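You operate a simulated robot arm through the tools that you are given. There is no shell and no other tool. Be economical: measure what you need, move in short steps, check, and stop when the job is done.

The job below is to be done with a simulated robot arm. You get a single attempt, and the scene is never put back.

JOB
Save air on machine ten: vacuum switch, blow switch and tension button off, cool knob shut.

The check looks at the end state, three seconds after you hand in, the way a careful person would. Anything else that was tipped, shoved, dropped, spilled or broken makes it a failure.

ROBOT AND FRAMES
A 6-joint arm with a two-finger parallel gripper, fixed in place. Base frame: the origin is at the foot of the arm, x ahead of it, y to its left, z up. Readings come in m, rad, newtons and seconds.
With the tool pointing down near the work surface it reaches from about 0.34 to 0.76 m from the base axis. Its first joint turns from -1.152 to 1.152 rad. Payload 2.45 kg.
The TCP is the grasp point between the finger pads, 0.024 m short of the fingertips. In the tool frame z runs along the fingers and y along their closing line. Largest opening 0.068 m; finger width 0.017, thickness 0.01; the body of the gripper, 0.04 by 0.07 m, starts 0.041 m behind the TCP.
Orientation is that of the tool frame in the base frame, as [roll, pitch, yaw] about the fixed x, y, z axes, in that order (R = Rz(yaw) Ry(pitch) Rx(roll)). With the fingers straight down and closing along the base's y, the tool's x points along the base's -x, its y along +y and its z along -z.

CONTROLS
- The arm moves only by the tool step_arm. Its arguments are lists of equal length, an entry for each row: "translation": the shift along the tool's x, y, z in m, a list of three; "delta_rot": the turn, a rotation vector about the tool's x, y, z in rad, a list of three; "fingers": the opening, from 0 (shut) to 1 (fully open). In form: {"translation": [[dx, dy, dz], ...], "delta_rot": [[wx, wy, wz], ...], "fingers": [fingers, ...]}. A call has 1 to 8 rows; each row is the pose to reach, as a shift and turn from the pose commanded when the call began, along the tool's axes at that moment. Rows are played at 5 a second. More than 0.05 m and 0.15 rad between two rows, or a gripper value outside its range, and nothing of the call is played. Where a pose cannot be reached the arm comes as near as it can. A force on the tool above 40 N (or 10 N above the force at the start of the call, whichever is more), or a blocked arm, ends the call early, and 0.2 s more pass. The fingers move at their own pace (about 0.108 m/s each) and stop on an object; they squeeze with about 21 N. The grip force told is the motor's: it shows also when the fingers shut on nothing. Time passes only in rows, and 0.2 s behind the last, so rows that repeat a pose let the fingers close. The reply holds the time, the measured pose of the TCP, the force on the tool along the base axes, the opening and the grip force, in the units named above and with some noise, with the torque about the TCP (base axes, N m) and any sound that the robot's microphone picked up.
- Cameras (640 x 400 px; columns grow to the right, rows downward): "scene" is fixed at [0.1854, 0.4215, 1.4767]; the picture's right is [-0.56, -0.83, 0.00], its down [-0.40, 0.28, -0.87] and it looks along [0.72, -0.49, -0.49] (base axes); focal length 214 px, centre (320, 200). "wrist" rides on the gripper at [0.084, 0.011, -0.075] in the tool frame; the picture's right is [-0.13, 0.99, 0.00], its down [-0.60, -0.08, -0.79] and it looks along [-0.79, -0.10, 0.61] (tool axes); focal length 251 px, centre (320, 200). There is no depth. A picture from a camera that has moved, and an enlarged one, comes with that camera's place and axes in the base frame and with its lens. The place of the scene camera against the robot may be out by one fixed shift of up to 0.012 m in any direction.
- get_image(camera): a new picture of that camera. No time passes.
- zoom(camera, box): a new picture of the part [left, top, right, bottom] of that camera's present view, enlarged. No time passes.
- hand_in(): hands the job in; it is judged then, once.

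Work in short steps. Places have to be worked out from the pictures, the camera data and where the tool is seen: move nearer, look again, correct. Check each grasp and each placing, and mend what went wrong. You have 120 turns and 64 pictures in all, those below and enlarged ones among them. Open the gripper and draw the arm clear of the work before you hand the job in, unless the task says otherwise; then end with one line.

The tools are called after ">>>" as name(argument=value, ...) on one line, values as JSON. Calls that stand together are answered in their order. step_arm: Moves the arm, as the interface text tells. Its arguments: {"type":"object","properties":{"translation":{"type":"array"},"delta_rot":{"type":"array"},"fingers":{"type":"array"}},"required":["translation","delta_rot","fingers"]} The other tools are called the same way: get_image (camera) takes a picture; zoom (camera, box) takes an enlarged picture of a part of a camera's view; hand_in () hands the job in.

At the start:

```text
time_s: 0.0
tool_pos: [0.4553, 0.1151, 1.4016]
orientation: [-3.141, 0.002, -3.14]
contact_force: [0.0, -0.2, 0.4]
wrist_torque: [0.01, 0.04, 0.02]
width: 0.068
gripper_force: 0.1
```

scene: 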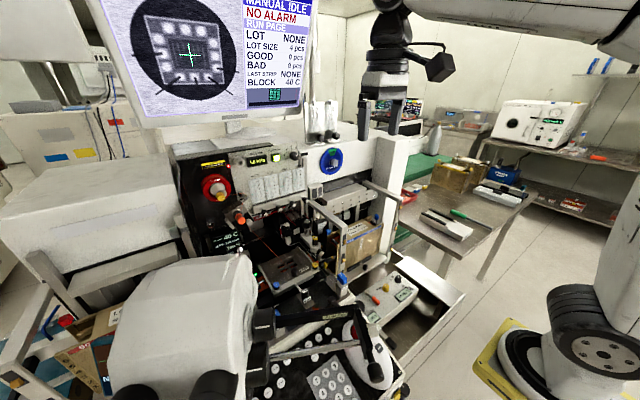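
wrist: 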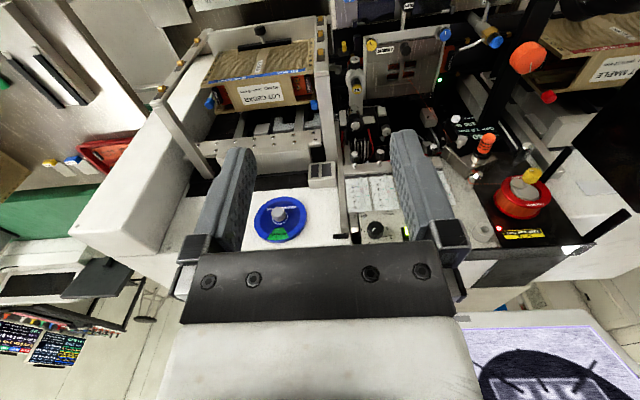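

The scene shows a die bonder machine with a control panel. I zoom to find the labelled switches and knob.

>>> zoom(camera="scene", box=[190, 130, 350, 230])

>>> zoom(camera="scene", box=[320, 250, 480, 350])

>>> zoom(camera="scene", box=[240, 300, 400, 400])

```text
4.00 times, centred on (270, 180) of scene
camera zoom: at [0.1854, 0.4215, 1.4767], right [-0.56, -0.83, 0.0], down [-0.4, 0.28, -0.87], along [0.72, -0.49, -0.49], focal length 858 px, centre (520, 280)
```

zoom: 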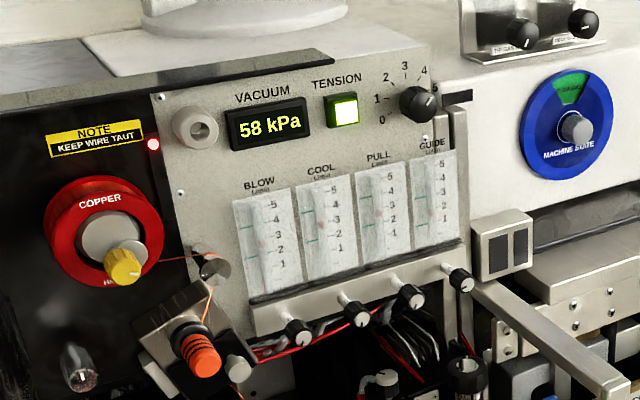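

```text
4.00 times, centred on (400, 300) of scene
camera zoom: at [0.1854, 0.4215, 1.4767], right [-0.56, -0.83, 0.0], down [-0.4, 0.28, -0.87], along [0.72, -0.49, -0.49], focal length 858 px, centre (0, -200)
```

zoom: 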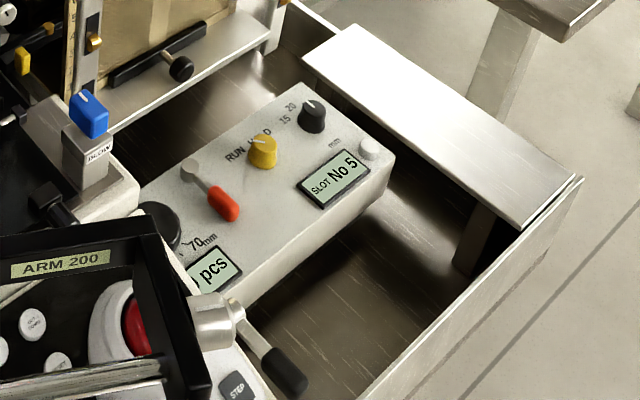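

```text
4.00 times, centred on (320, 350) of scene
camera zoom: at [0.1854, 0.4215, 1.4767], right [-0.56, -0.83, 0.0], down [-0.4, 0.28, -0.87], along [0.72, -0.49, -0.49], focal length 858 px, centre (320, -400)
```

zoom: 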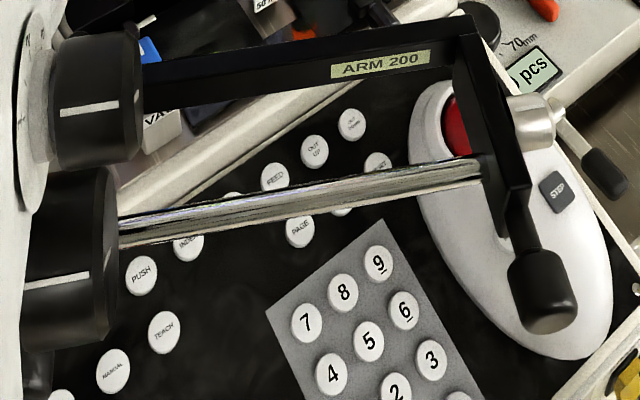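

I see a blue BLOW switch, a lit TENSION button and four flow knobs. I look closer at the switches and check from the wrist for the rest.

>>> zoom(camera="scene", box=[256, 230, 384, 310])

>>> zoom(camera="scene", box=[240, 180, 320, 230])

>>> zoom(camera="wrist", box=[320, 20, 560, 170])

>>> zoom(camera="scene", box=[260, 285, 308, 315])

```text
5.00 times, centred on (320, 270) of scene
camera zoom: at [0.1854, 0.4215, 1.4767], right [-0.56, -0.83, 0.0], down [-0.4, 0.28, -0.87], along [0.72, -0.49, -0.49], focal length 1072 px, centre (320, -150)
```

zoom: 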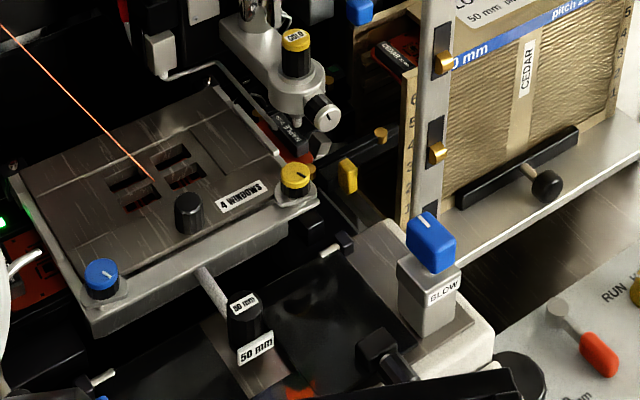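

```text
8.00 times, centred on (280, 205) of scene
camera zoom: at [0.1854, 0.4215, 1.4767], right [-0.56, -0.83, 0.0], down [-0.4, 0.28, -0.87], along [0.72, -0.49, -0.49], focal length 1716 px, centre (640, 160)
```

zoom: 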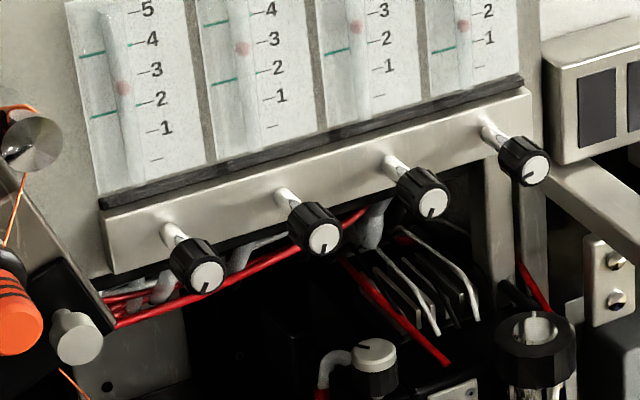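

```text
2.67 times, centred on (440, 95) of wrist
camera zoom: at [0.3693, 0.127, 1.4756], right [0.13, 0.99, 0.0], down [0.6, -0.08, 0.79], along [0.79, -0.1, -0.61], focal length 670 px, centre (0, 480)
```

zoom: 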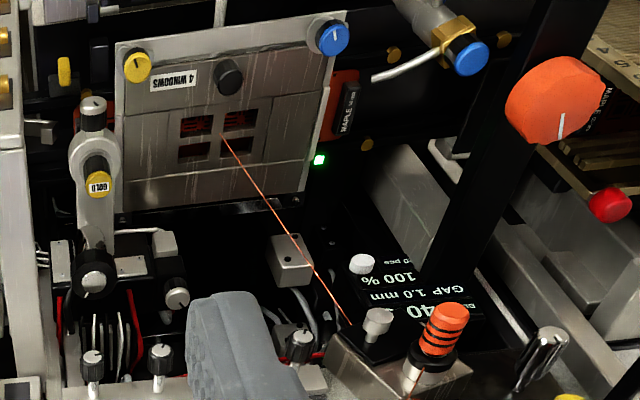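

```text
13.33 times, centred on (284, 300) of scene
camera zoom: at [0.1854, 0.4215, 1.4767], right [-0.56, -0.83, 0.0], down [-0.4, 0.28, -0.87], along [0.72, -0.49, -0.49], focal length 2860 px, centre (800, -1133)
```

zoom: 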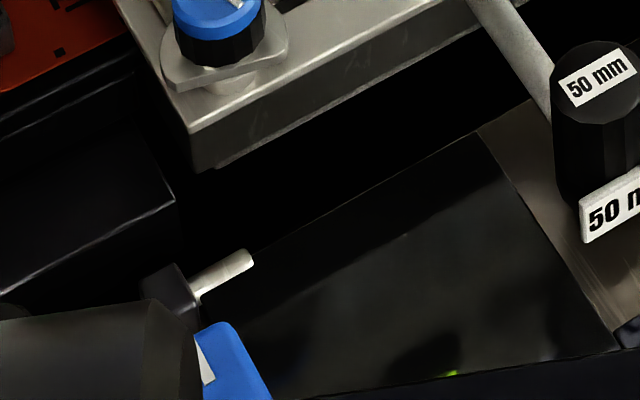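

Triangulating from both views: machine-state dial ≈ (0.70, 0.02, 1.247), stage ≈ (0.57, 0.25, 1.01), and BLOW switch ≈ (0.49, 0.14, 1.0). I tilt the tool so the wrist camera looks more downward at the front switches.

>>> step_arm(translation=[[0, 0, 0], [0, 0, 0], [0, 0, 0], [0, 0, 0]], delta_rot=[[0, 0.14, 0], [0, 0.28, 0], [0, 0.42, 0], [0, 0.5, 0]], fingers=[1, 0.5, 0, 0])

>>> get_image(camera="wrist")

```text
time_s: 1.0
tool_pos: [0.4338, 0.1199, 1.3283]
orientation: [3.141, -0.494, -3.141]
contact_force: [0.1, -0.5, -0.6]
wrist_torque: [0.0, 0.0, 0.0]
width: 0.0
gripper_force: 20.7
out of reach, approached as far as the arm can: row 2, 3, 4
```

```text
54 pictures are left
camera wrist: at [0.395, 0.1312, 1.4339], right [0.12, 0.99, -0.06], down [0.91, -0.08, 0.41], along [0.4, -0.1, -0.91], focal length 251 px, centre (320, 200)
```

wrist: 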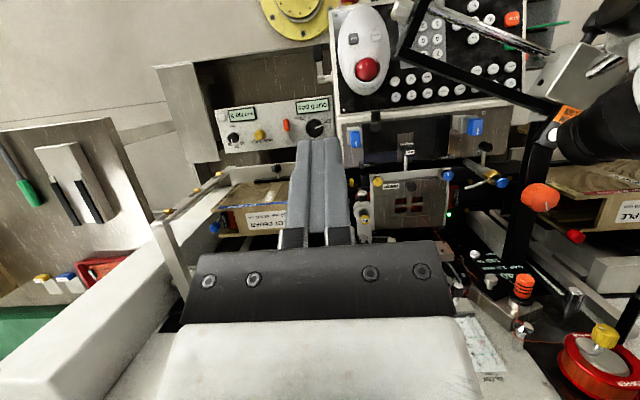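

Both blue switches show at about (355,138) and (473,125). I zoom on them.

>>> zoom(camera="wrist", box=[340, 95, 500, 195])

>>> zoom(camera="wrist", box=[320, 0, 640, 200])

```text
4.00 times, centred on (420, 145) of wrist
camera zoom: at [0.395, 0.1312, 1.4339], right [0.12, 0.99, -0.06], down [0.91, -0.08, 0.41], along [0.4, -0.1, -0.91], focal length 1006 px, centre (-80, 420)
```

zoom: 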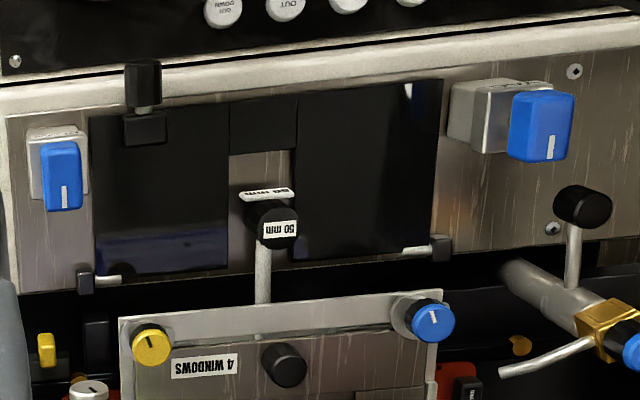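

```text
2.00 times, centred on (480, 100) of wrist
camera zoom: at [0.395, 0.1312, 1.4339], right [0.12, 0.99, -0.06], down [0.91, -0.08, 0.41], along [0.4, -0.1, -0.91], focal length 503 px, centre (0, 400)
```

zoom: 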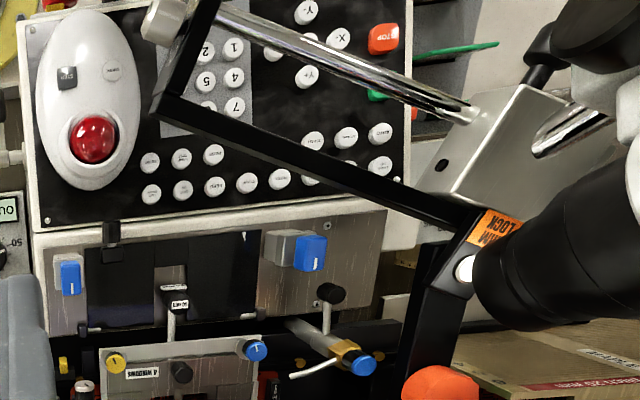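

BLOW cap ≈ (0.474, 0.155, 1.02), VACUUM cap ≈ (0.476, 0.338, 1.02); a frame bar of the microscope hangs at z≈1.10 near x 0.37–0.45. I go lower and left for a closer look.

>>> step_arm(translation=[[-0.02, 0.02, 0.02], [-0.04, 0.04, 0.04], [-0.06, 0.06, 0.06], [-0.074, 0.07, 0.074]], delta_rot=[[0, 0, 0], [0, 0, 0], [0, 0, 0], [0, 0, 0]], fingers=[0, 0, 0, 0])

>>> get_image(camera="wrist")

```text
time_s: 2.0
tool_pos: [0.464, 0.1898, 1.2291]
orientation: [3.141, -0.499, -3.141]
contact_force: [-1.2, -0.3, 0.2]
wrist_torque: [-0.04, -0.01, -0.01]
width: 0.0001
gripper_force: 21.0
```

```text
51 pictures are left
camera wrist: at [0.4257, 0.2011, 1.3341], right [0.11, 0.99, -0.06], down [0.91, -0.08, 0.41], along [0.4, -0.1, -0.91], focal length 251 px, centre (320, 200)
```

wrist: 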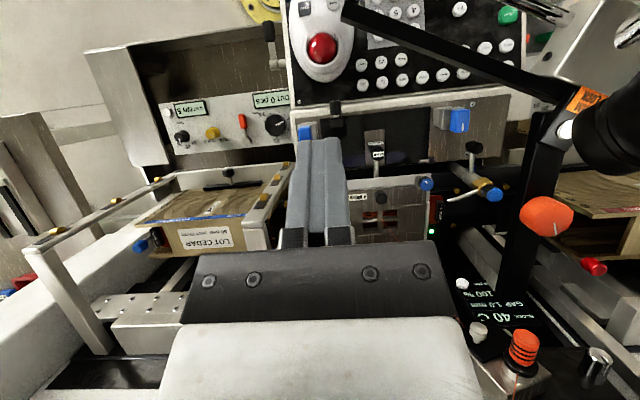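

I zoom on each switch and the surrounding obstacles.

>>> zoom(camera="wrist", box=[420, 90, 500, 140])

>>> zoom(camera="wrist", box=[480, 60, 640, 160])

>>> zoom(camera="wrist", box=[280, 105, 360, 155])

>>> zoom(camera="scene", box=[322, 262, 362, 287])

```text
8.00 times, centred on (460, 115) of wrist
camera zoom: at [0.4257, 0.2011, 1.3341], right [0.11, 0.99, -0.06], down [0.91, -0.08, 0.41], along [0.4, -0.1, -0.91], focal length 2012 px, centre (-800, 880)
```

zoom: 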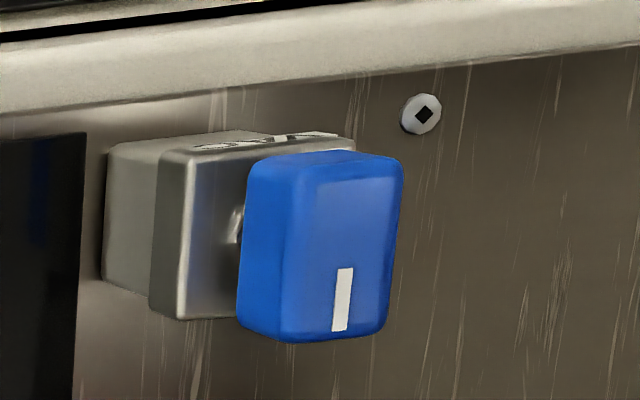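

```text
4.00 times, centred on (560, 110) of wrist
camera zoom: at [0.4257, 0.2011, 1.3341], right [0.11, 0.99, -0.06], down [0.91, -0.08, 0.41], along [0.4, -0.1, -0.91], focal length 1006 px, centre (-640, 560)
```

zoom: 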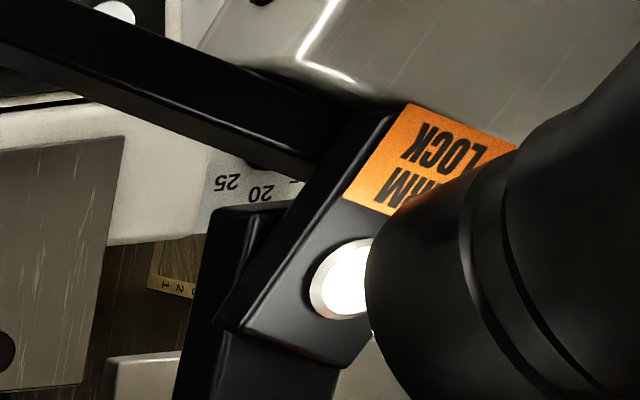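

```text
8.00 times, centred on (320, 130) of wrist
camera zoom: at [0.4257, 0.2011, 1.3341], right [0.11, 0.99, -0.06], down [0.91, -0.08, 0.41], along [0.4, -0.1, -0.91], focal length 2012 px, centre (320, 760)
```

zoom: 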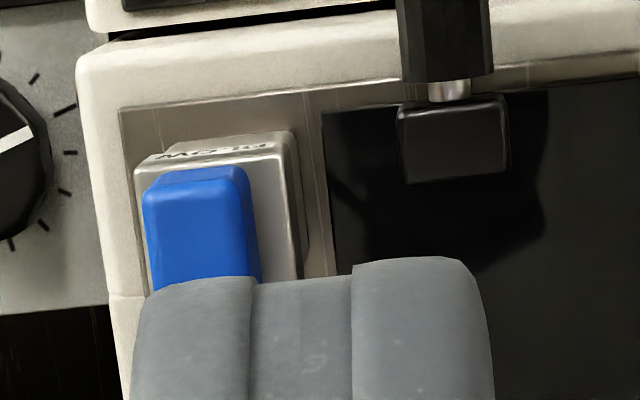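

```text
16.00 times, centred on (342, 274) of scene
camera zoom: at [0.1854, 0.4215, 1.4767], right [-0.56, -0.83, 0.0], down [-0.4, 0.28, -0.87], along [0.72, -0.49, -0.49], focal length 3432 px, centre (-32, -992)
```

zoom: 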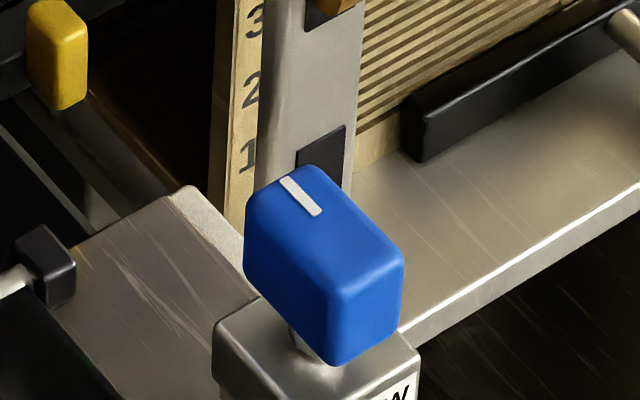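

Caps are paddles on a stem leaning toward +x (on). Before reaching behind BLOW I check the clearance to the cassette post beside it.

>>> zoom(camera="wrist", box=[200, 120, 360, 220])

>>> zoom(camera="scene", box=[300, 200, 396, 260])

```text
4.00 times, centred on (280, 170) of wrist
camera zoom: at [0.4257, 0.2011, 1.3341], right [0.11, 0.99, -0.06], down [0.91, -0.08, 0.41], along [0.4, -0.1, -0.91], focal length 1006 px, centre (480, 320)
```

zoom: 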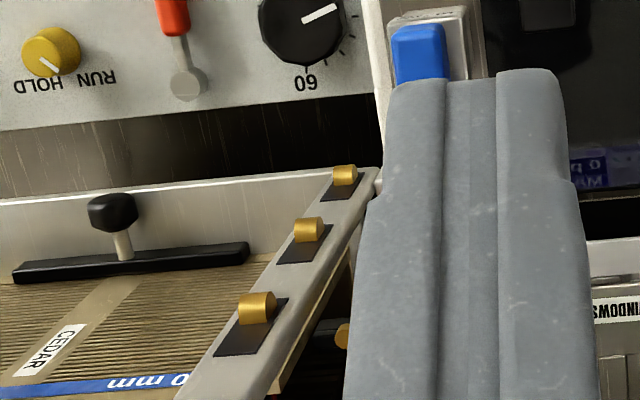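

```text
6.67 times, centred on (348, 230) of scene
camera zoom: at [0.1854, 0.4215, 1.4767], right [-0.56, -0.83, 0.0], down [-0.4, 0.28, -0.87], along [0.72, -0.49, -0.49], focal length 1430 px, centre (133, 0)
```

zoom: 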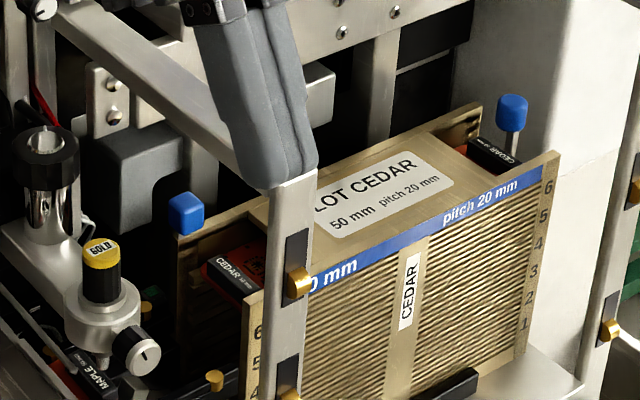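

The cassette post (≈ x 0.50–0.53, y 0.13) stands right behind BLOW, so I'll level the tool and yaw it 90° so the narrow side faces the post and the camera rides on the +y side.

>>> step_arm(translation=[[0, 0, 0], [0, 0, 0], [0, 0, 0], [0, 0, 0]], delta_rot=[[0, -0.13, 0], [0, -0.26, 0], [0, -0.39, 0], [0, -0.5, 0]], fingers=[0, 0, 0, 0])

>>> step_arm(translation=[[0, 0, 0], [0, 0, 0], [0, 0, 0], [0, 0, 0], [0, 0, 0], [0, 0, 0], [0, 0, 0], [0, 0, 0]], delta_rot=[[0, 0, 0.14], [0, 0, 0.28], [0, 0, 0.42], [0, 0, 0.56], [0, 0, 0.7], [0, 0, 0.84], [0, 0, 0.98], [0, 0, 1.12]], fingers=[0, 0, 0, 0, 0, 0, 0, 0])

>>> step_arm(translation=[[0, 0, 0], [0, 0, 0], [0, 0, 0], [0, 0, 0]], delta_rot=[[0, 0, 0.14], [0, 0, 0.28], [0, 0, 0.42], [0, 0, 0.45]], fingers=[0, 0, 0, 0])

>>> get_image(camera="wrist")

```text
time_s: 3.0
tool_pos: [0.4646, 0.1902, 1.2297]
orientation: [-3.141, 0.005, -3.141]
contact_force: [0.3, 0.2, -0.7]
wrist_torque: [-0.01, 0.02, 0.03]
width: 0.0
gripper_force: 20.9
```

```text
time_s: 4.8
tool_pos: [0.4642, 0.1893, 1.228]
orientation: [3.138, -0.001, 2.017]
contact_force: [-0.6, 0.4, 0.2]
wrist_torque: [-0.01, 0.04, -0.02]
width: 0.0
gripper_force: 20.6
```

```text
time_s: 5.8
tool_pos: [0.4635, 0.1878, 1.2296]
orientation: [3.14, 0.001, 1.569]
contact_force: [0.3, -0.5, 0.3]
wrist_torque: [0.02, 0.02, 0.03]
width: 0.0
gripper_force: 20.9
```

```text
44 pictures are left
camera wrist: at [0.474, 0.2732, 1.3027], right [0.99, -0.13, 0.0], down [-0.08, -0.6, 0.79], along [-0.1, -0.79, -0.61], focal length 251 px, centre (320, 200)
```

wrist: 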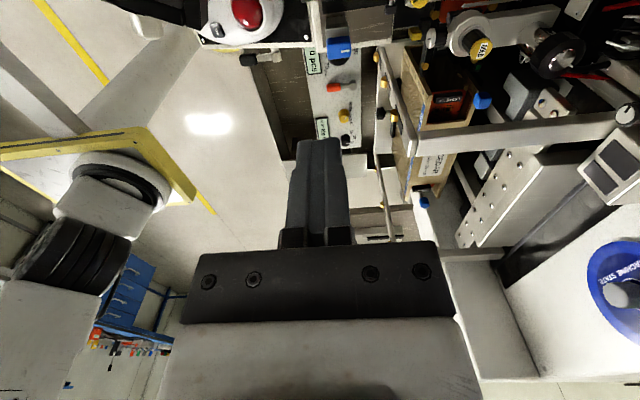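

BLOW and the post are both visible now; zoom in.

>>> zoom(camera="wrist", box=[304, 15, 432, 95])

```text
5.00 times, centred on (368, 55) of wrist
camera zoom: at [0.474, 0.2732, 1.3027], right [0.99, -0.13, 0.0], down [-0.08, -0.6, 0.79], along [-0.1, -0.79, -0.61], focal length 1257 px, centre (80, 925)
```

zoom: 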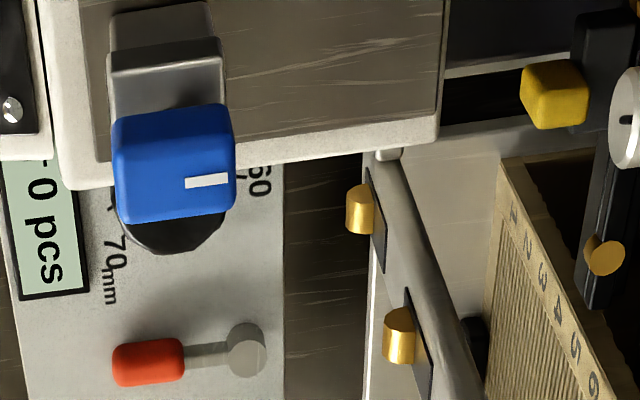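

Cap ≈ (0.478, 0.157, 1.02). I need a low side view to tell toggle from rotary, so I descend and tilt so the camera looks nearly level along −y.

>>> step_arm(translation=[[-0.002, 0.009, 0.03], [-0.004, 0.018, 0.06], [-0.007, 0.027, 0.09], [-0.009, 0.036, 0.12]], delta_rot=[[0, -0.13, 0], [0, -0.26, 0], [0, -0.39, 0], [0, -0.5, 0]], fingers=[0, 0, 0, 0])

>>> get_image(camera="wrist")

```text
time_s: 6.8
tool_pos: [0.5009, 0.1802, 1.1096]
orientation: [3.14, 0.502, 1.572]
contact_force: [0.1, 0.1, -0.2]
wrist_torque: [0.0, 0.0, 0.02]
width: 0.0
gripper_force: 21.2
```

```text
42 pictures are left
camera wrist: at [0.5107, 0.2902, 1.1332], right [0.99, -0.11, 0.06], down [-0.08, -0.15, 0.99], along [-0.1, -0.98, -0.16], focal length 251 px, centre (320, 200)
```

wrist: 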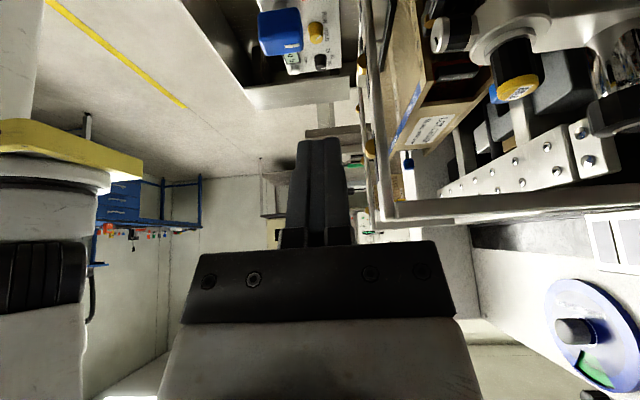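

Cap visible upside-down at (280,32); zoom.

>>> zoom(camera="wrist", box=[240, 0, 400, 100])

>>> zoom(camera="scene", box=[300, 210, 396, 290])

```text
4.00 times, centred on (320, 50) of wrist
camera zoom: at [0.5107, 0.2902, 1.1332], right [0.99, -0.11, 0.06], down [-0.08, -0.15, 0.99], along [-0.1, -0.98, -0.16], focal length 1006 px, centre (320, 800)
```

zoom: 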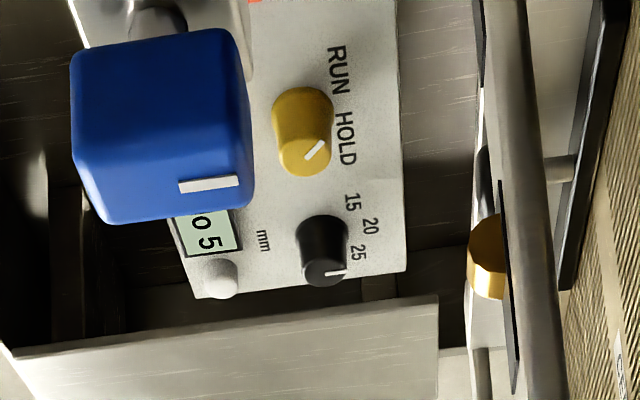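

```text
5.00 times, centred on (348, 250) of scene
camera zoom: at [0.1854, 0.4215, 1.4767], right [-0.56, -0.83, 0.0], down [-0.4, 0.28, -0.87], along [0.72, -0.49, -0.49], focal length 1072 px, centre (180, -50)
```

zoom: 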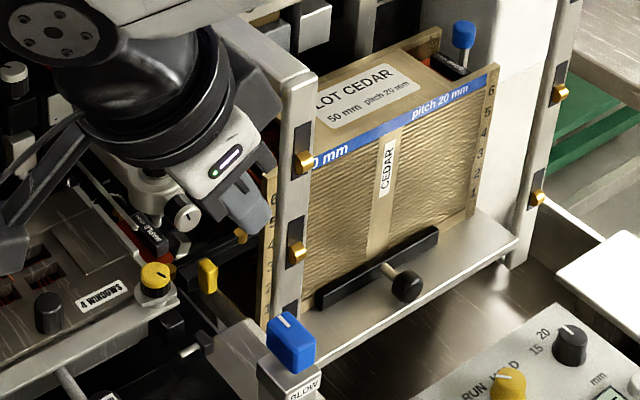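

The cap is upright, so it is a quarter-turn style paddle with its mark pointing +x rather than a tilted toggle; wrist-only triangulation gives it at ≈ (0.478, 0.155, 1.005), and the post is farther off at ≈ (0.54, 0.10). I'll level the tool over the cap and return to the closing-along-y yaw to grip its narrow sides.

>>> step_arm(translation=[[-0.007, -0.006, 0.001], [-0.014, -0.012, 0.002], [-0.02, -0.018, 0.003], [-0.0268, -0.023, 0.003]], delta_rot=[[0, 0.13, 0], [0, 0.26, 0], [0, 0.39, 0], [0, 0.5, 0]], fingers=[0.2, 0.4, 0.5, 0.5])

>>> step_arm(translation=[[0, 0, 0], [0, 0, 0], [0, 0, 0], [0, 0, 0], [0, 0, 0], [0, 0, 0]], delta_rot=[[0, 0, -0.14], [0, 0, -0.28], [0, 0, -0.42], [0, 0, -0.56], [0, 0, -0.7], [0, 0, -0.785]], fingers=[0.5, 0.5, 0.5, 0.5, 0.5, 0.5])

>>> step_arm(translation=[[0, 0, 0], [0, 0, 0], [0, 0, 0], [0, 0, 0], [0, 0, 0], [0, 0, 0]], delta_rot=[[0, 0, -0.14], [0, 0, -0.28], [0, 0, -0.42], [0, 0, -0.56], [0, 0, -0.7], [0, 0, -0.785]], fingers=[0.5, 0.5, 0.5, 0.5, 0.5, 0.5])

>>> get_image(camera="wrist")

```text
time_s: 7.8
tool_pos: [0.476, 0.1546, 1.1195]
orientation: [3.141, -0.004, 1.572]
contact_force: [-0.1, -1.0, -0.2]
wrist_torque: [-0.01, -0.01, 0.03]
width: 0.0341
gripper_force: 0.1
```

```text
time_s: 9.2
tool_pos: [0.4777, 0.155, 1.1186]
orientation: [-3.141, -0.001, 2.36]
contact_force: [-0.1, -0.7, 0.1]
wrist_torque: [0.01, -0.02, 0.03]
width: 0.0338
gripper_force: 0.0
```

```text
time_s: 10.6
tool_pos: [0.4764, 0.156, 1.1184]
orientation: [3.141, 0.002, -3.138]
contact_force: [0.1, 0.3, 0.1]
wrist_torque: [0.0, 0.03, 0.0]
width: 0.034
gripper_force: 0.0
```

```text
39 pictures are left
camera wrist: at [0.3919, 0.1665, 1.1923], right [0.13, 0.99, 0.0], down [0.6, -0.08, 0.79], along [0.79, -0.1, -0.61], focal length 251 px, centre (320, 200)
```

wrist: 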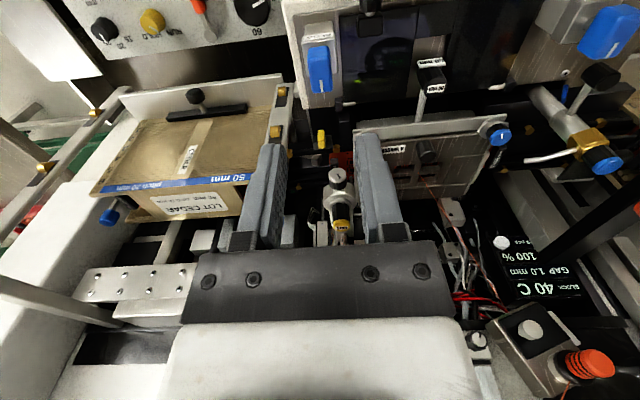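

The cap sits laterally centred (column 319). Zoom to check cap shape and height before descending.

>>> zoom(camera="wrist", box=[272, 15, 368, 75])

>>> zoom(camera="wrist", box=[540, 0, 640, 62.5])

```text
6.67 times, centred on (320, 45) of wrist
camera zoom: at [0.3919, 0.1665, 1.1923], right [0.13, 0.99, 0.0], down [0.6, -0.08, 0.79], along [0.79, -0.1, -0.61], focal length 1676 px, centre (320, 1233)
```

zoom: 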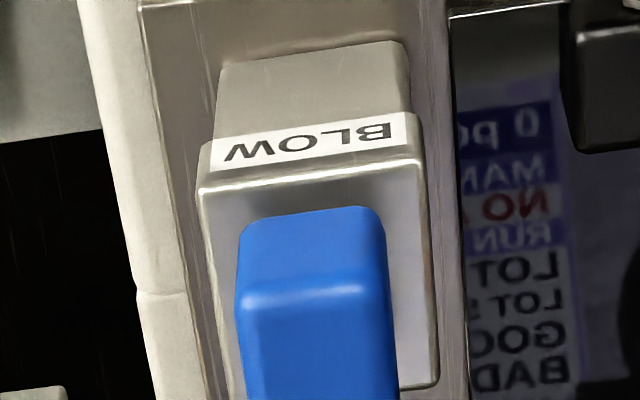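

```text
6.40 times, centred on (590, 31) of wrist
camera zoom: at [0.3919, 0.1665, 1.1923], right [0.13, 0.99, 0.0], down [0.6, -0.08, 0.79], along [0.79, -0.1, -0.61], focal length 1609 px, centre (-1408, 1280)
```

zoom: 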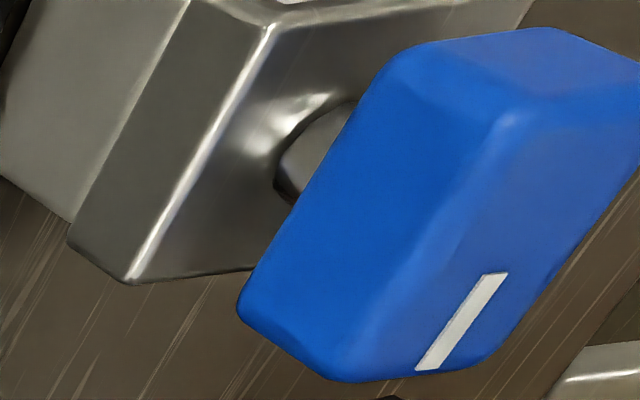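

It is a rotary paddle on a round shaft (cap z ≈ 1.003–1.022). I descend 0.09 m with half-open fingers.

>>> step_arm(translation=[[0, 0, 0.03], [0, 0, 0.06], [0, 0, 0.08], [0, 0, 0.09]], delta_rot=[[0, 0, 0], [0, 0, 0], [0, 0, 0], [0, 0, 0]], fingers=[0.5, 0.5, 0.5, 0.5])

>>> get_image(camera="wrist")

```text
time_s: 11.6
tool_pos: [0.4768, 0.1564, 1.028]
orientation: [-3.141, 0.001, 3.141]
contact_force: [-1.2, 0.6, -0.7]
wrist_torque: [0.03, 0.0, 0.04]
width: 0.0341
gripper_force: 0.0
```

```text
36 pictures are left
camera wrist: at [0.3922, 0.1672, 1.1022], right [0.13, 0.99, 0.0], down [0.6, -0.08, 0.79], along [0.79, -0.1, -0.61], focal length 251 px, centre (320, 200)
```

wrist: 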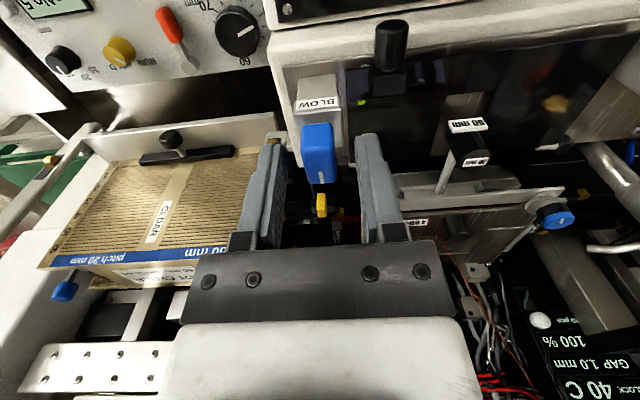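

Cap is between the finger tips, roughly centred. Close the fingers.

>>> step_arm(translation=[[0, 0, 0], [0, 0, 0], [0, 0, 0]], delta_rot=[[0, 0, 0], [0, 0, 0], [0, 0, 0]], fingers=[0.3, 0.15, 0.15])

```text
time_s: 12.4
tool_pos: [0.4768, 0.1547, 1.0281]
orientation: [3.141, 0.0, 3.141]
contact_force: [0.6, -4.3, -1.3]
wrist_torque: [-0.09, -0.35, -0.03]
width: 0.0158
gripper_force: 34.8
```

Gripped (15.8 mm). I try a small counter-clockwise turn (from above) and watch the torque.

>>> step_arm(translation=[[0, 0, 0], [0, 0, 0]], delta_rot=[[0, 0, -0.08], [0, 0, -0.15]], fingers=[0.15, 0.15])

```text
time_s: 13.0
tool_pos: [0.4769, 0.1554, 1.0277]
orientation: [3.14, -0.002, -2.992]
contact_force: [-3.4, -8.4, -1.9]
wrist_torque: [-0.09, 0.21, -0.87]
width: 0.0183
gripper_force: 36.7
```

Strong resisting torque (−0.87 N·m) and the fingers widened, so the cap did not turn that way. I go back and try clockwise.

>>> step_arm(translation=[[0, 0, 0], [0, 0, 0]], delta_rot=[[0, 0, 0.08], [0, 0, 0.15]], fingers=[0.15, 0.15])

>>> step_arm(translation=[[0, 0, 0], [0, 0, 0]], delta_rot=[[0, 0, 0.06], [0, 0, 0.1]], fingers=[0.15, 0.15])

```text
time_s: 13.6
tool_pos: [0.4781, 0.1557, 1.0301]
orientation: [3.14, 0.001, -3.14]
contact_force: [2.0, -7.2, -11.9]
wrist_torque: [-0.09, 0.32, -0.01]
width: 0.016
gripper_force: 34.9
```

```text
time_s: 14.2
tool_pos: [0.4784, 0.1556, 1.0285]
orientation: [-3.141, 0.0, 3.041]
contact_force: [3.0, -4.2, -23.0]
wrist_torque: [-0.1, -0.65, -0.05]
width: 0.0159
gripper_force: 34.9
```

Clockwise it turns freely (torque ≈ 0). A downward pull of 23 N has built up, so I continue turning while easing 1 mm down.

>>> step_arm(translation=[[0, 0, 0.001], [0, 0, 0.001], [0, 0, 0.001]], delta_rot=[[0, 0, 0.1], [0, 0, 0.2], [0, 0, 0.3]], fingers=[0.15, 0.15, 0.15])

>>> get_image(camera="wrist")

```text
time_s: 15.0
tool_pos: [0.4778, 0.1558, 1.0302]
orientation: [3.14, 0.001, 2.739]
contact_force: [1.3, 12.7, -15.4]
wrist_torque: [0.32, 0.55, 0.02]
width: 0.0158
gripper_force: 34.8
```

```text
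35 pictures are left
camera wrist: at [0.4035, 0.1996, 1.1023], right [0.51, 0.86, 0.0], down [0.52, -0.31, 0.79], along [0.68, -0.4, -0.61], focal length 251 px, centre (320, 200)
```

wrist: 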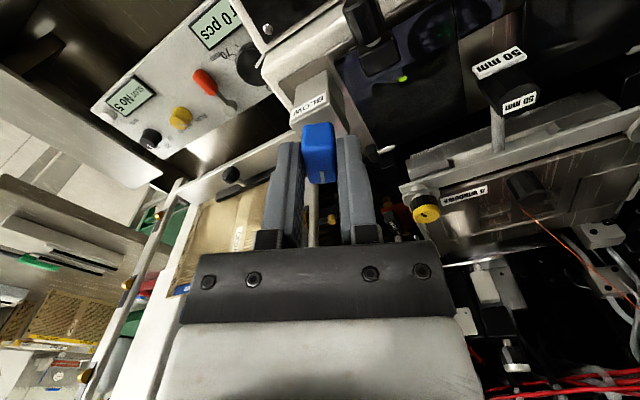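

The cap follows the gripper, so it's a rotary. I continue clockwise toward 90°, watching for the stop.

>>> step_arm(translation=[[0, 0, 0], [0, 0, 0], [0, 0, 0], [0, 0, 0]], delta_rot=[[0, 0, 0.12], [0, 0, 0.24], [0, 0, 0.36], [0, 0, 0.48]], fingers=[0.15, 0.15, 0.15, 0.15])

>>> step_arm(translation=[[0, 0, 0], [0, 0, 0], [0, 0, 0], [0, 0, 0]], delta_rot=[[0, 0, 0.12], [0, 0, 0.24], [0, 0, 0.36], [0, 0, 0.48]], fingers=[0.15, 0.15, 0.15, 0.15])

```text
time_s: 16.0
tool_pos: [0.4786, 0.1575, 1.0289]
orientation: [3.137, 0.002, 2.26]
contact_force: [2.8, 33.4, -14.0]
wrist_torque: [0.37, 0.14, 0.1]
width: 0.0158
gripper_force: 35.1
```

```text
time_s: 17.0
tool_pos: [0.4792, 0.1567, 1.0307]
orientation: [3.133, -0.003, 1.778]
contact_force: [13.1, 30.3, -1.8]
wrist_torque: [0.41, 0.09, 0.07]
width: 0.0157
gripper_force: 35.0
```

Rotated ~1.36 rad with little torque; a sideways load suggests ~1 mm axis offset. Continue slowly to 90° and a bit, shifting 1.5 mm in +y to ease it.

>>> step_arm(translation=[[0.0015, 0, 0], [0.0015, 0, 0], [0.0015, 0, 0]], delta_rot=[[0, 0, 0.1], [0, 0, 0.2], [0, 0, 0.22]], fingers=[0.15, 0.15, 0.15])

```text
time_s: 17.8
tool_pos: [0.4796, 0.1567, 1.0282]
orientation: [3.134, -0.001, 1.562]
contact_force: [17.4, 13.6, 3.8]
wrist_torque: [-0.18, -0.08, 0.72]
width: 0.0159
gripper_force: 35.0
```

Torque 0.72 N·m at 90° marks the stop. Release, rise, and check the cap and the BLOW flow tube.

>>> step_arm(translation=[[0, 0, 0], [0, 0, 0], [0, 0, -0.03], [0, 0, -0.07], [0, 0, -0.11]], delta_rot=[[0, 0, 0], [0, 0, 0], [0, 0, 0], [0, 0, 0], [0, 0, 0]], fingers=[0.5, 0.5, 0.5, 0.5, 0.5])

>>> zoom(camera="scene", box=[322, 262, 362, 287])

>>> zoom(camera="scene", box=[230, 145, 326, 205])

>>> get_image(camera="wrist")

```text
time_s: 19.0
tool_pos: [0.4764, 0.1563, 1.1392]
orientation: [-3.14, -0.001, 1.563]
contact_force: [0.2, -0.3, -0.1]
wrist_torque: [-0.01, -0.04, 0.0]
width: 0.0339
gripper_force: 0.1
```

```text
16.00 times, centred on (342, 274) of scene
camera zoom: at [0.1853, 0.4215, 1.4767], right [-0.56, -0.83, 0.0], down [-0.4, 0.28, -0.87], along [0.72, -0.49, -0.49], focal length 3432 px, centre (-32, -992)
```

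zoom: 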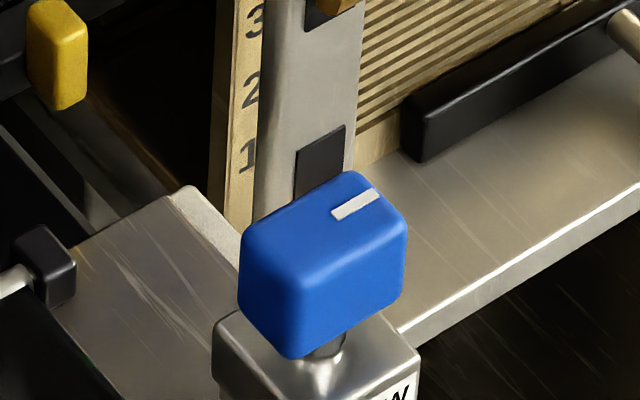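

```text
6.67 times, centred on (278, 175) of scene
camera zoom: at [0.1853, 0.4215, 1.4767], right [-0.56, -0.83, 0.0], down [-0.4, 0.28, -0.87], along [0.72, -0.49, -0.49], focal length 1430 px, centre (600, 367)
```

zoom: 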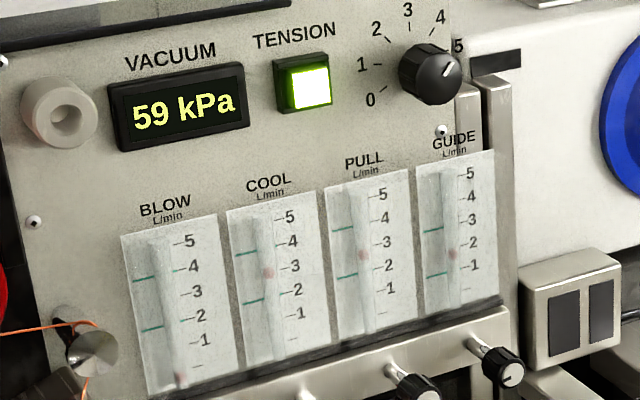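

```text
32 pictures are left
camera wrist: at [0.4878, 0.2417, 1.2126], right [0.99, -0.14, 0.0], down [-0.08, -0.6, 0.79], along [-0.11, -0.79, -0.61], focal length 251 px, centre (320, 200)
```

wrist: 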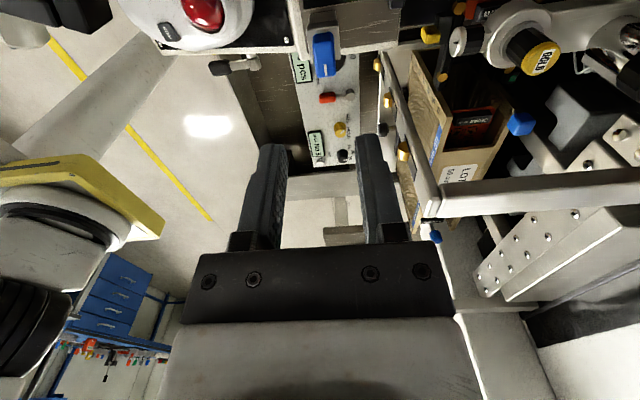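

BLOW flow reads 0, so BLOW is off. For VACUUM I'll approach with the camera on the +x side and turn clockwise to −y, away from the microscope arm; first I shift to y≈0.25 and check the wrist range and view.

>>> step_arm(translation=[[0.015, 0.004, -0.02], [0.03, 0.008, -0.04], [0.05, 0.012, -0.06], [0.06, 0.016, -0.06], [0.07, 0.02, -0.06], [0.08, 0.023, -0.06], [0.09, 0.023, -0.06], [0.09, 0.023, -0.06]], delta_rot=[[0, 0, 0.14], [0, 0, 0.28], [0, 0, 0.42], [0, 0, 0.56], [0, 0, 0.7], [0, 0, 0.84], [0, 0, 0.98], [0, 0, 1.12]], fingers=[0.5, 0.5, 0.5, 0.5, 0.5, 0.5, 0.5, 0.5])

>>> step_arm(translation=[[0, 0, 0], [0, 0, 0], [0, 0, 0], [0, 0, 0], [0, 0, 0], [0, 0, 0], [0, 0, 0], [0, 0, 0]], delta_rot=[[0, 0, 0.14], [0, 0, 0.28], [0, 0, 0.42], [0, 0, 0.56], [0, 0, 0.7], [0, 0, 0.84], [0, 0, 0.98], [0, 0, 1.12]], fingers=[0.5, 0.5, 0.5, 0.5, 0.5, 0.5, 0.5, 0.5])

>>> step_arm(translation=[[0, 0, 0], [0, 0, 0], [0, 0, 0], [0, 0, 0], [0, 0, 0], [0, 0, 0], [0, 0, 0]], delta_rot=[[0, 0, 0.14], [0, 0, 0.28], [0, 0, 0.42], [0, 0, 0.56], [0, 0, 0.7], [0, 0, 0.84], [0, 0, 0.9]], fingers=[0.5, 0.5, 0.5, 0.5, 0.5, 0.5, 0.5])

>>> get_image(camera="wrist")

```text
time_s: 20.8
tool_pos: [0.5315, 0.1711, 1.1908]
orientation: [-3.107, -0.007, 0.488]
contact_force: [-1.1, -0.3, 0.5]
wrist_torque: [0.03, -0.02, 0.02]
width: 0.0339
gripper_force: 0.1
out of reach, approached as far as the arm can: row 7, 8
```

```text
time_s: 22.6
tool_pos: [0.4335, 0.0289, 0.9322]
orientation: [-2.942, -0.007, -0.602]
contact_force: [0.7, -0.5, 0.1]
wrist_torque: [0.03, 0.0, 0.0]
width: 0.0337
gripper_force: 0.0
out of reach, approached as far as the arm can: row 1, 2, 3, 4, 5, 6, 7, 8
```

```text
time_s: 24.2
tool_pos: [0.4054, 0.0303, 0.8985]
orientation: [-2.993, 0.148, -1.491]
contact_force: [-0.8, 0.0, -0.2]
wrist_torque: [0.01, 0.03, 0.04]
width: 0.0338
gripper_force: 0.0
out of reach, approached as far as the arm can: row 1, 2, 3, 4, 5, 6, 7
```

```text
31 pictures are left
camera wrist: at [0.3902, -0.0647, 0.9558], right [-0.99, 0.07, -0.13], down [-0.08, 0.47, 0.88], along [0.12, 0.88, -0.46], focal length 251 px, centre (320, 200)
```

wrist: 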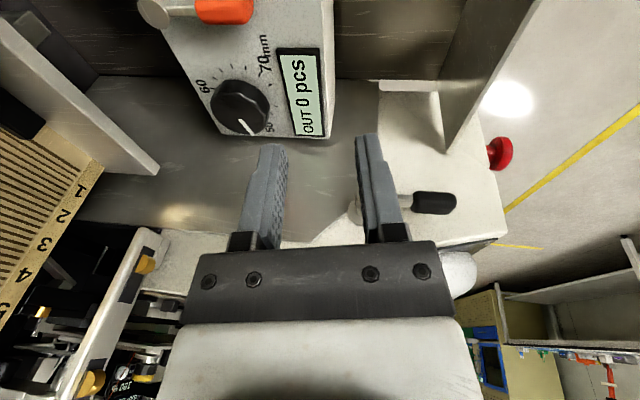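

The wrist range ended and the arm drifted down next to the side tray, though with no contact forces. I check the scene before backing out.

>>> get_image(camera="scene")

```text
30 pictures are left
```

scene: 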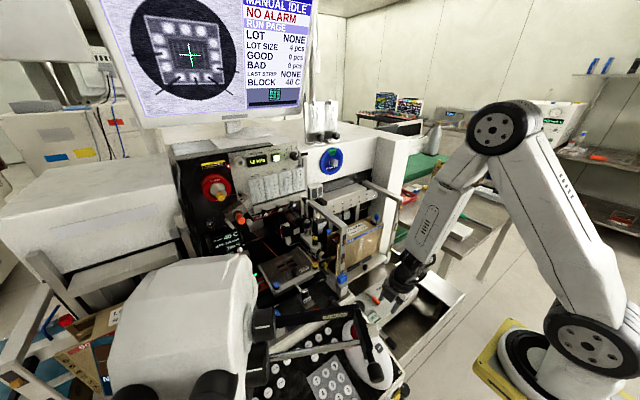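

Nothing disturbed. I back straight up along the tool axis.

>>> step_arm(translation=[[0, 0, -0.02], [0, 0, -0.06], [0, 0, -0.1], [0, 0, -0.14], [0, 0, -0.18], [0, 0, -0.22]], delta_rot=[[0, 0, 0], [0, 0, 0], [0, 0, 0], [0, 0, 0], [0, 0, 0], [0, 0, 0]], fingers=[0.5, 0.5, 0.5, 0.5, 0.5, 0.5])

```text
time_s: 25.6
tool_pos: [0.3697, 0.0146, 0.918]
orientation: [-3.003, 0.149, -1.49]
contact_force: [0.1, -0.4, 0.2]
wrist_torque: [-0.01, 0.02, -0.02]
width: 0.0338
gripper_force: 0.1
out of reach, approached as far as the arm can: row 1, 2, 3, 4, 5, 6
```

The wrist limit holds it low; I unwind the yaw while rising.

>>> step_arm(translation=[[0, 0, -0.01], [0, 0, -0.02], [0, 0, -0.03], [0, 0, -0.04], [0, 0, -0.05], [0, 0, -0.06], [0, 0, -0.07], [0, 0, -0.08]], delta_rot=[[0, 0, -0.14], [0, 0, -0.28], [0, 0, -0.42], [0, 0, -0.56], [0, 0, -0.7], [0, 0, -0.84], [0, 0, -0.98], [0, 0, -1.12]], fingers=[0.5, 0.5, 0.5, 0.5, 0.5, 0.5, 0.5, 0.5])

```text
time_s: 27.4
tool_pos: [0.3745, -0.006, 1.003]
orientation: [-2.946, -0.052, -0.385]
contact_force: [-0.5, -0.5, 0.0]
wrist_torque: [0.01, -0.01, -0.01]
width: 0.0341
gripper_force: 0.1
out of reach, approached as far as the arm can: row 1, 2, 3, 4, 5, 6, 7, 8
```

Rising again; I keep unwinding and lifting.

>>> step_arm(translation=[[0, 0, -0.02], [0, 0, -0.04], [0, 0, -0.06], [0, 0, -0.08], [0, 0, -0.1], [0, 0, -0.12], [0, 0, -0.14], [0, 0, -0.16]], delta_rot=[[0, 0, -0.14], [0, 0, -0.28], [0, 0, -0.42], [0, 0, -0.56], [0, 0, -0.7], [0, 0, -0.84], [0, 0, -0.98], [0, 0, -1.12]], fingers=[0.5, 0.5, 0.5, 0.5, 0.5, 0.5, 0.5, 0.5])

```text
time_s: 29.2
tool_pos: [0.3665, -0.0331, 1.1553]
orientation: [-3.105, -0.199, 0.738]
contact_force: [-0.3, 0.0, -0.2]
wrist_torque: [-0.02, 0.0, 0.02]
width: 0.0339
gripper_force: 0.0
out of reach, approached as far as the arm can: row 7, 8
```

Recovered at z 1.155. The wrist can't reach yaw 0, so I unwind toward the original yaw and beyond, step by step, to view the VACUUM surroundings from the −y side.

>>> step_arm(translation=[[0, 0, 0], [0, 0, 0], [0, 0, 0], [0, 0, 0], [0, 0, 0], [0, 0, 0], [0, 0, 0], [0, 0, 0]], delta_rot=[[0, 0, -0.14], [0, 0, -0.28], [0, 0, -0.42], [0, 0, -0.56], [0, 0, -0.7], [0, 0, -0.84], [0, 0, -0.98], [0, 0, -1.12]], fingers=[0.5, 0.5, 0.5, 0.5, 0.5, 0.5, 0.5, 0.5])

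```text
time_s: 31.0
tool_pos: [0.367, -0.0345, 1.1539]
orientation: [2.978, -0.118, 1.874]
contact_force: [-0.3, 0.0, 0.3]
wrist_torque: [0.0, -0.02, 0.01]
width: 0.0339
gripper_force: 0.1
```

Continue unwinding while moving toward (0.42, 0.05, 1.20).

>>> step_arm(translation=[[0.01, 0.01, -0.01], [0.02, 0.02, -0.02], [0.03, 0.03, -0.03], [0.04, 0.04, -0.03], [0.05, 0.05, -0.03], [0.06, 0.06, -0.03], [0.067, 0.07, -0.03], [0.067, 0.078, -0.03]], delta_rot=[[0, 0, -0.14], [0, 0, -0.28], [0, 0, -0.42], [0, 0, -0.56], [0, 0, -0.7], [0, 0, -0.84], [0, 0, -0.98], [0, 0, -1.12]], fingers=[0.5, 0.5, 0.5, 0.5, 0.5, 0.5, 0.5, 0.5])

```text
time_s: 32.8
tool_pos: [0.4186, 0.0485, 1.204]
orientation: [2.965, 0.097, 2.974]
contact_force: [0.4, 0.4, -0.9]
wrist_torque: [0.03, -0.02, 0.02]
width: 0.0338
gripper_force: 0.1
out of reach, approached as far as the arm can: row 2, 3
```

Level the tool and shift +y 0.10; then yaw toward the diagonal.

>>> step_arm(translation=[[0.005, 0.03, 0.005], [0.01, 0.06, 0.01], [0.017, 0.097, 0.016]], delta_rot=[[0.06, 0.03, 0], [0.12, 0.06, 0], [0.175, 0.097, 0]], fingers=[0.5, 0.5, 0.5])

>>> step_arm(translation=[[0, 0, 0], [0, 0, 0], [0, 0, 0], [0, 0, 0], [0, 0, 0], [0, 0, 0], [0, 0, 0]], delta_rot=[[0, 0, -0.14], [0, 0, -0.28], [0, 0, -0.42], [0, 0, -0.56], [0, 0, -0.7], [0, 0, -0.84], [0, 0, -0.95]], fingers=[0.5, 0.5, 0.5, 0.5, 0.5, 0.5, 0.5])

>>> get_image(camera="wrist")

```text
time_s: 33.6
tool_pos: [0.4187, 0.1468, 1.2063]
orientation: [3.141, 0.0, 2.979]
contact_force: [0.2, 0.3, -0.1]
wrist_torque: [0.0, 0.02, -0.01]
width: 0.034
gripper_force: 0.1
```

```text
time_s: 35.2
tool_pos: [0.4176, 0.1469, 1.2051]
orientation: [3.138, -0.002, -2.353]
contact_force: [-0.4, 1.0, -0.4]
wrist_torque: [0.0, 0.0, 0.01]
width: 0.034
gripper_force: 0.1
```

```text
29 pictures are left
camera wrist: at [0.3501, 0.0951, 1.2781], right [-0.61, 0.79, 0.0], down [0.48, 0.37, 0.79], along [0.63, 0.49, -0.61], focal length 251 px, centre (320, 200)
```

wrist: 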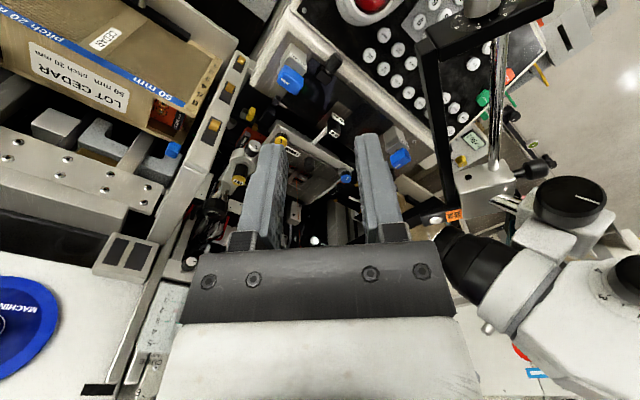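

Good view: vacuum cap at (400,158), frame bar just right of it. Zoom.

>>> zoom(camera="wrist", box=[340, 100, 532, 220])

>>> zoom(camera="wrist", box=[380, 180, 540, 280])

```text
3.33 times, centred on (436, 160) of wrist
camera zoom: at [0.3501, 0.0951, 1.2781], right [-0.61, 0.79, 0.0], down [0.48, 0.37, 0.79], along [0.63, 0.49, -0.61], focal length 838 px, centre (-67, 333)
```

zoom: 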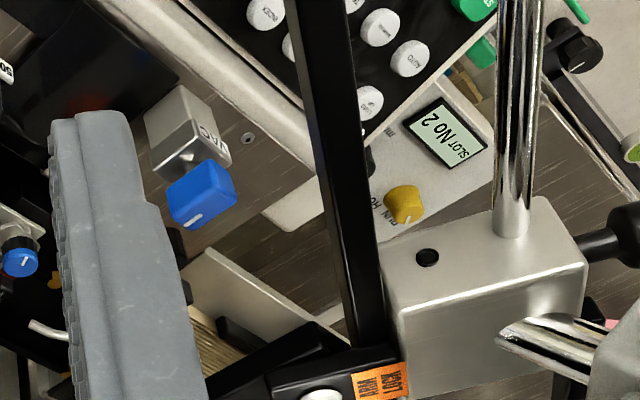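

```text
4.00 times, centred on (460, 230) of wrist
camera zoom: at [0.3501, 0.0951, 1.2781], right [-0.61, 0.79, 0.0], down [0.48, 0.37, 0.79], along [0.63, 0.49, -0.61], focal length 1006 px, centre (-240, 80)
```

zoom: 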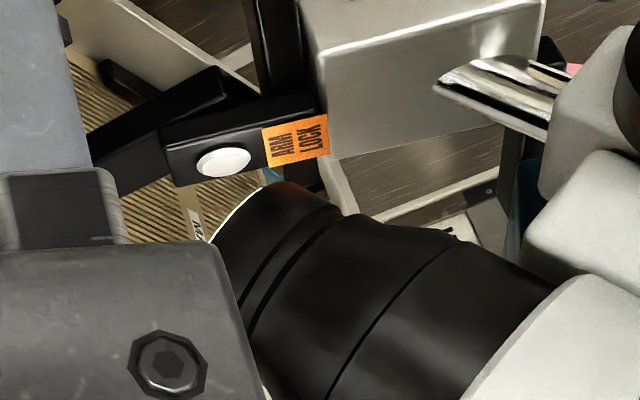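

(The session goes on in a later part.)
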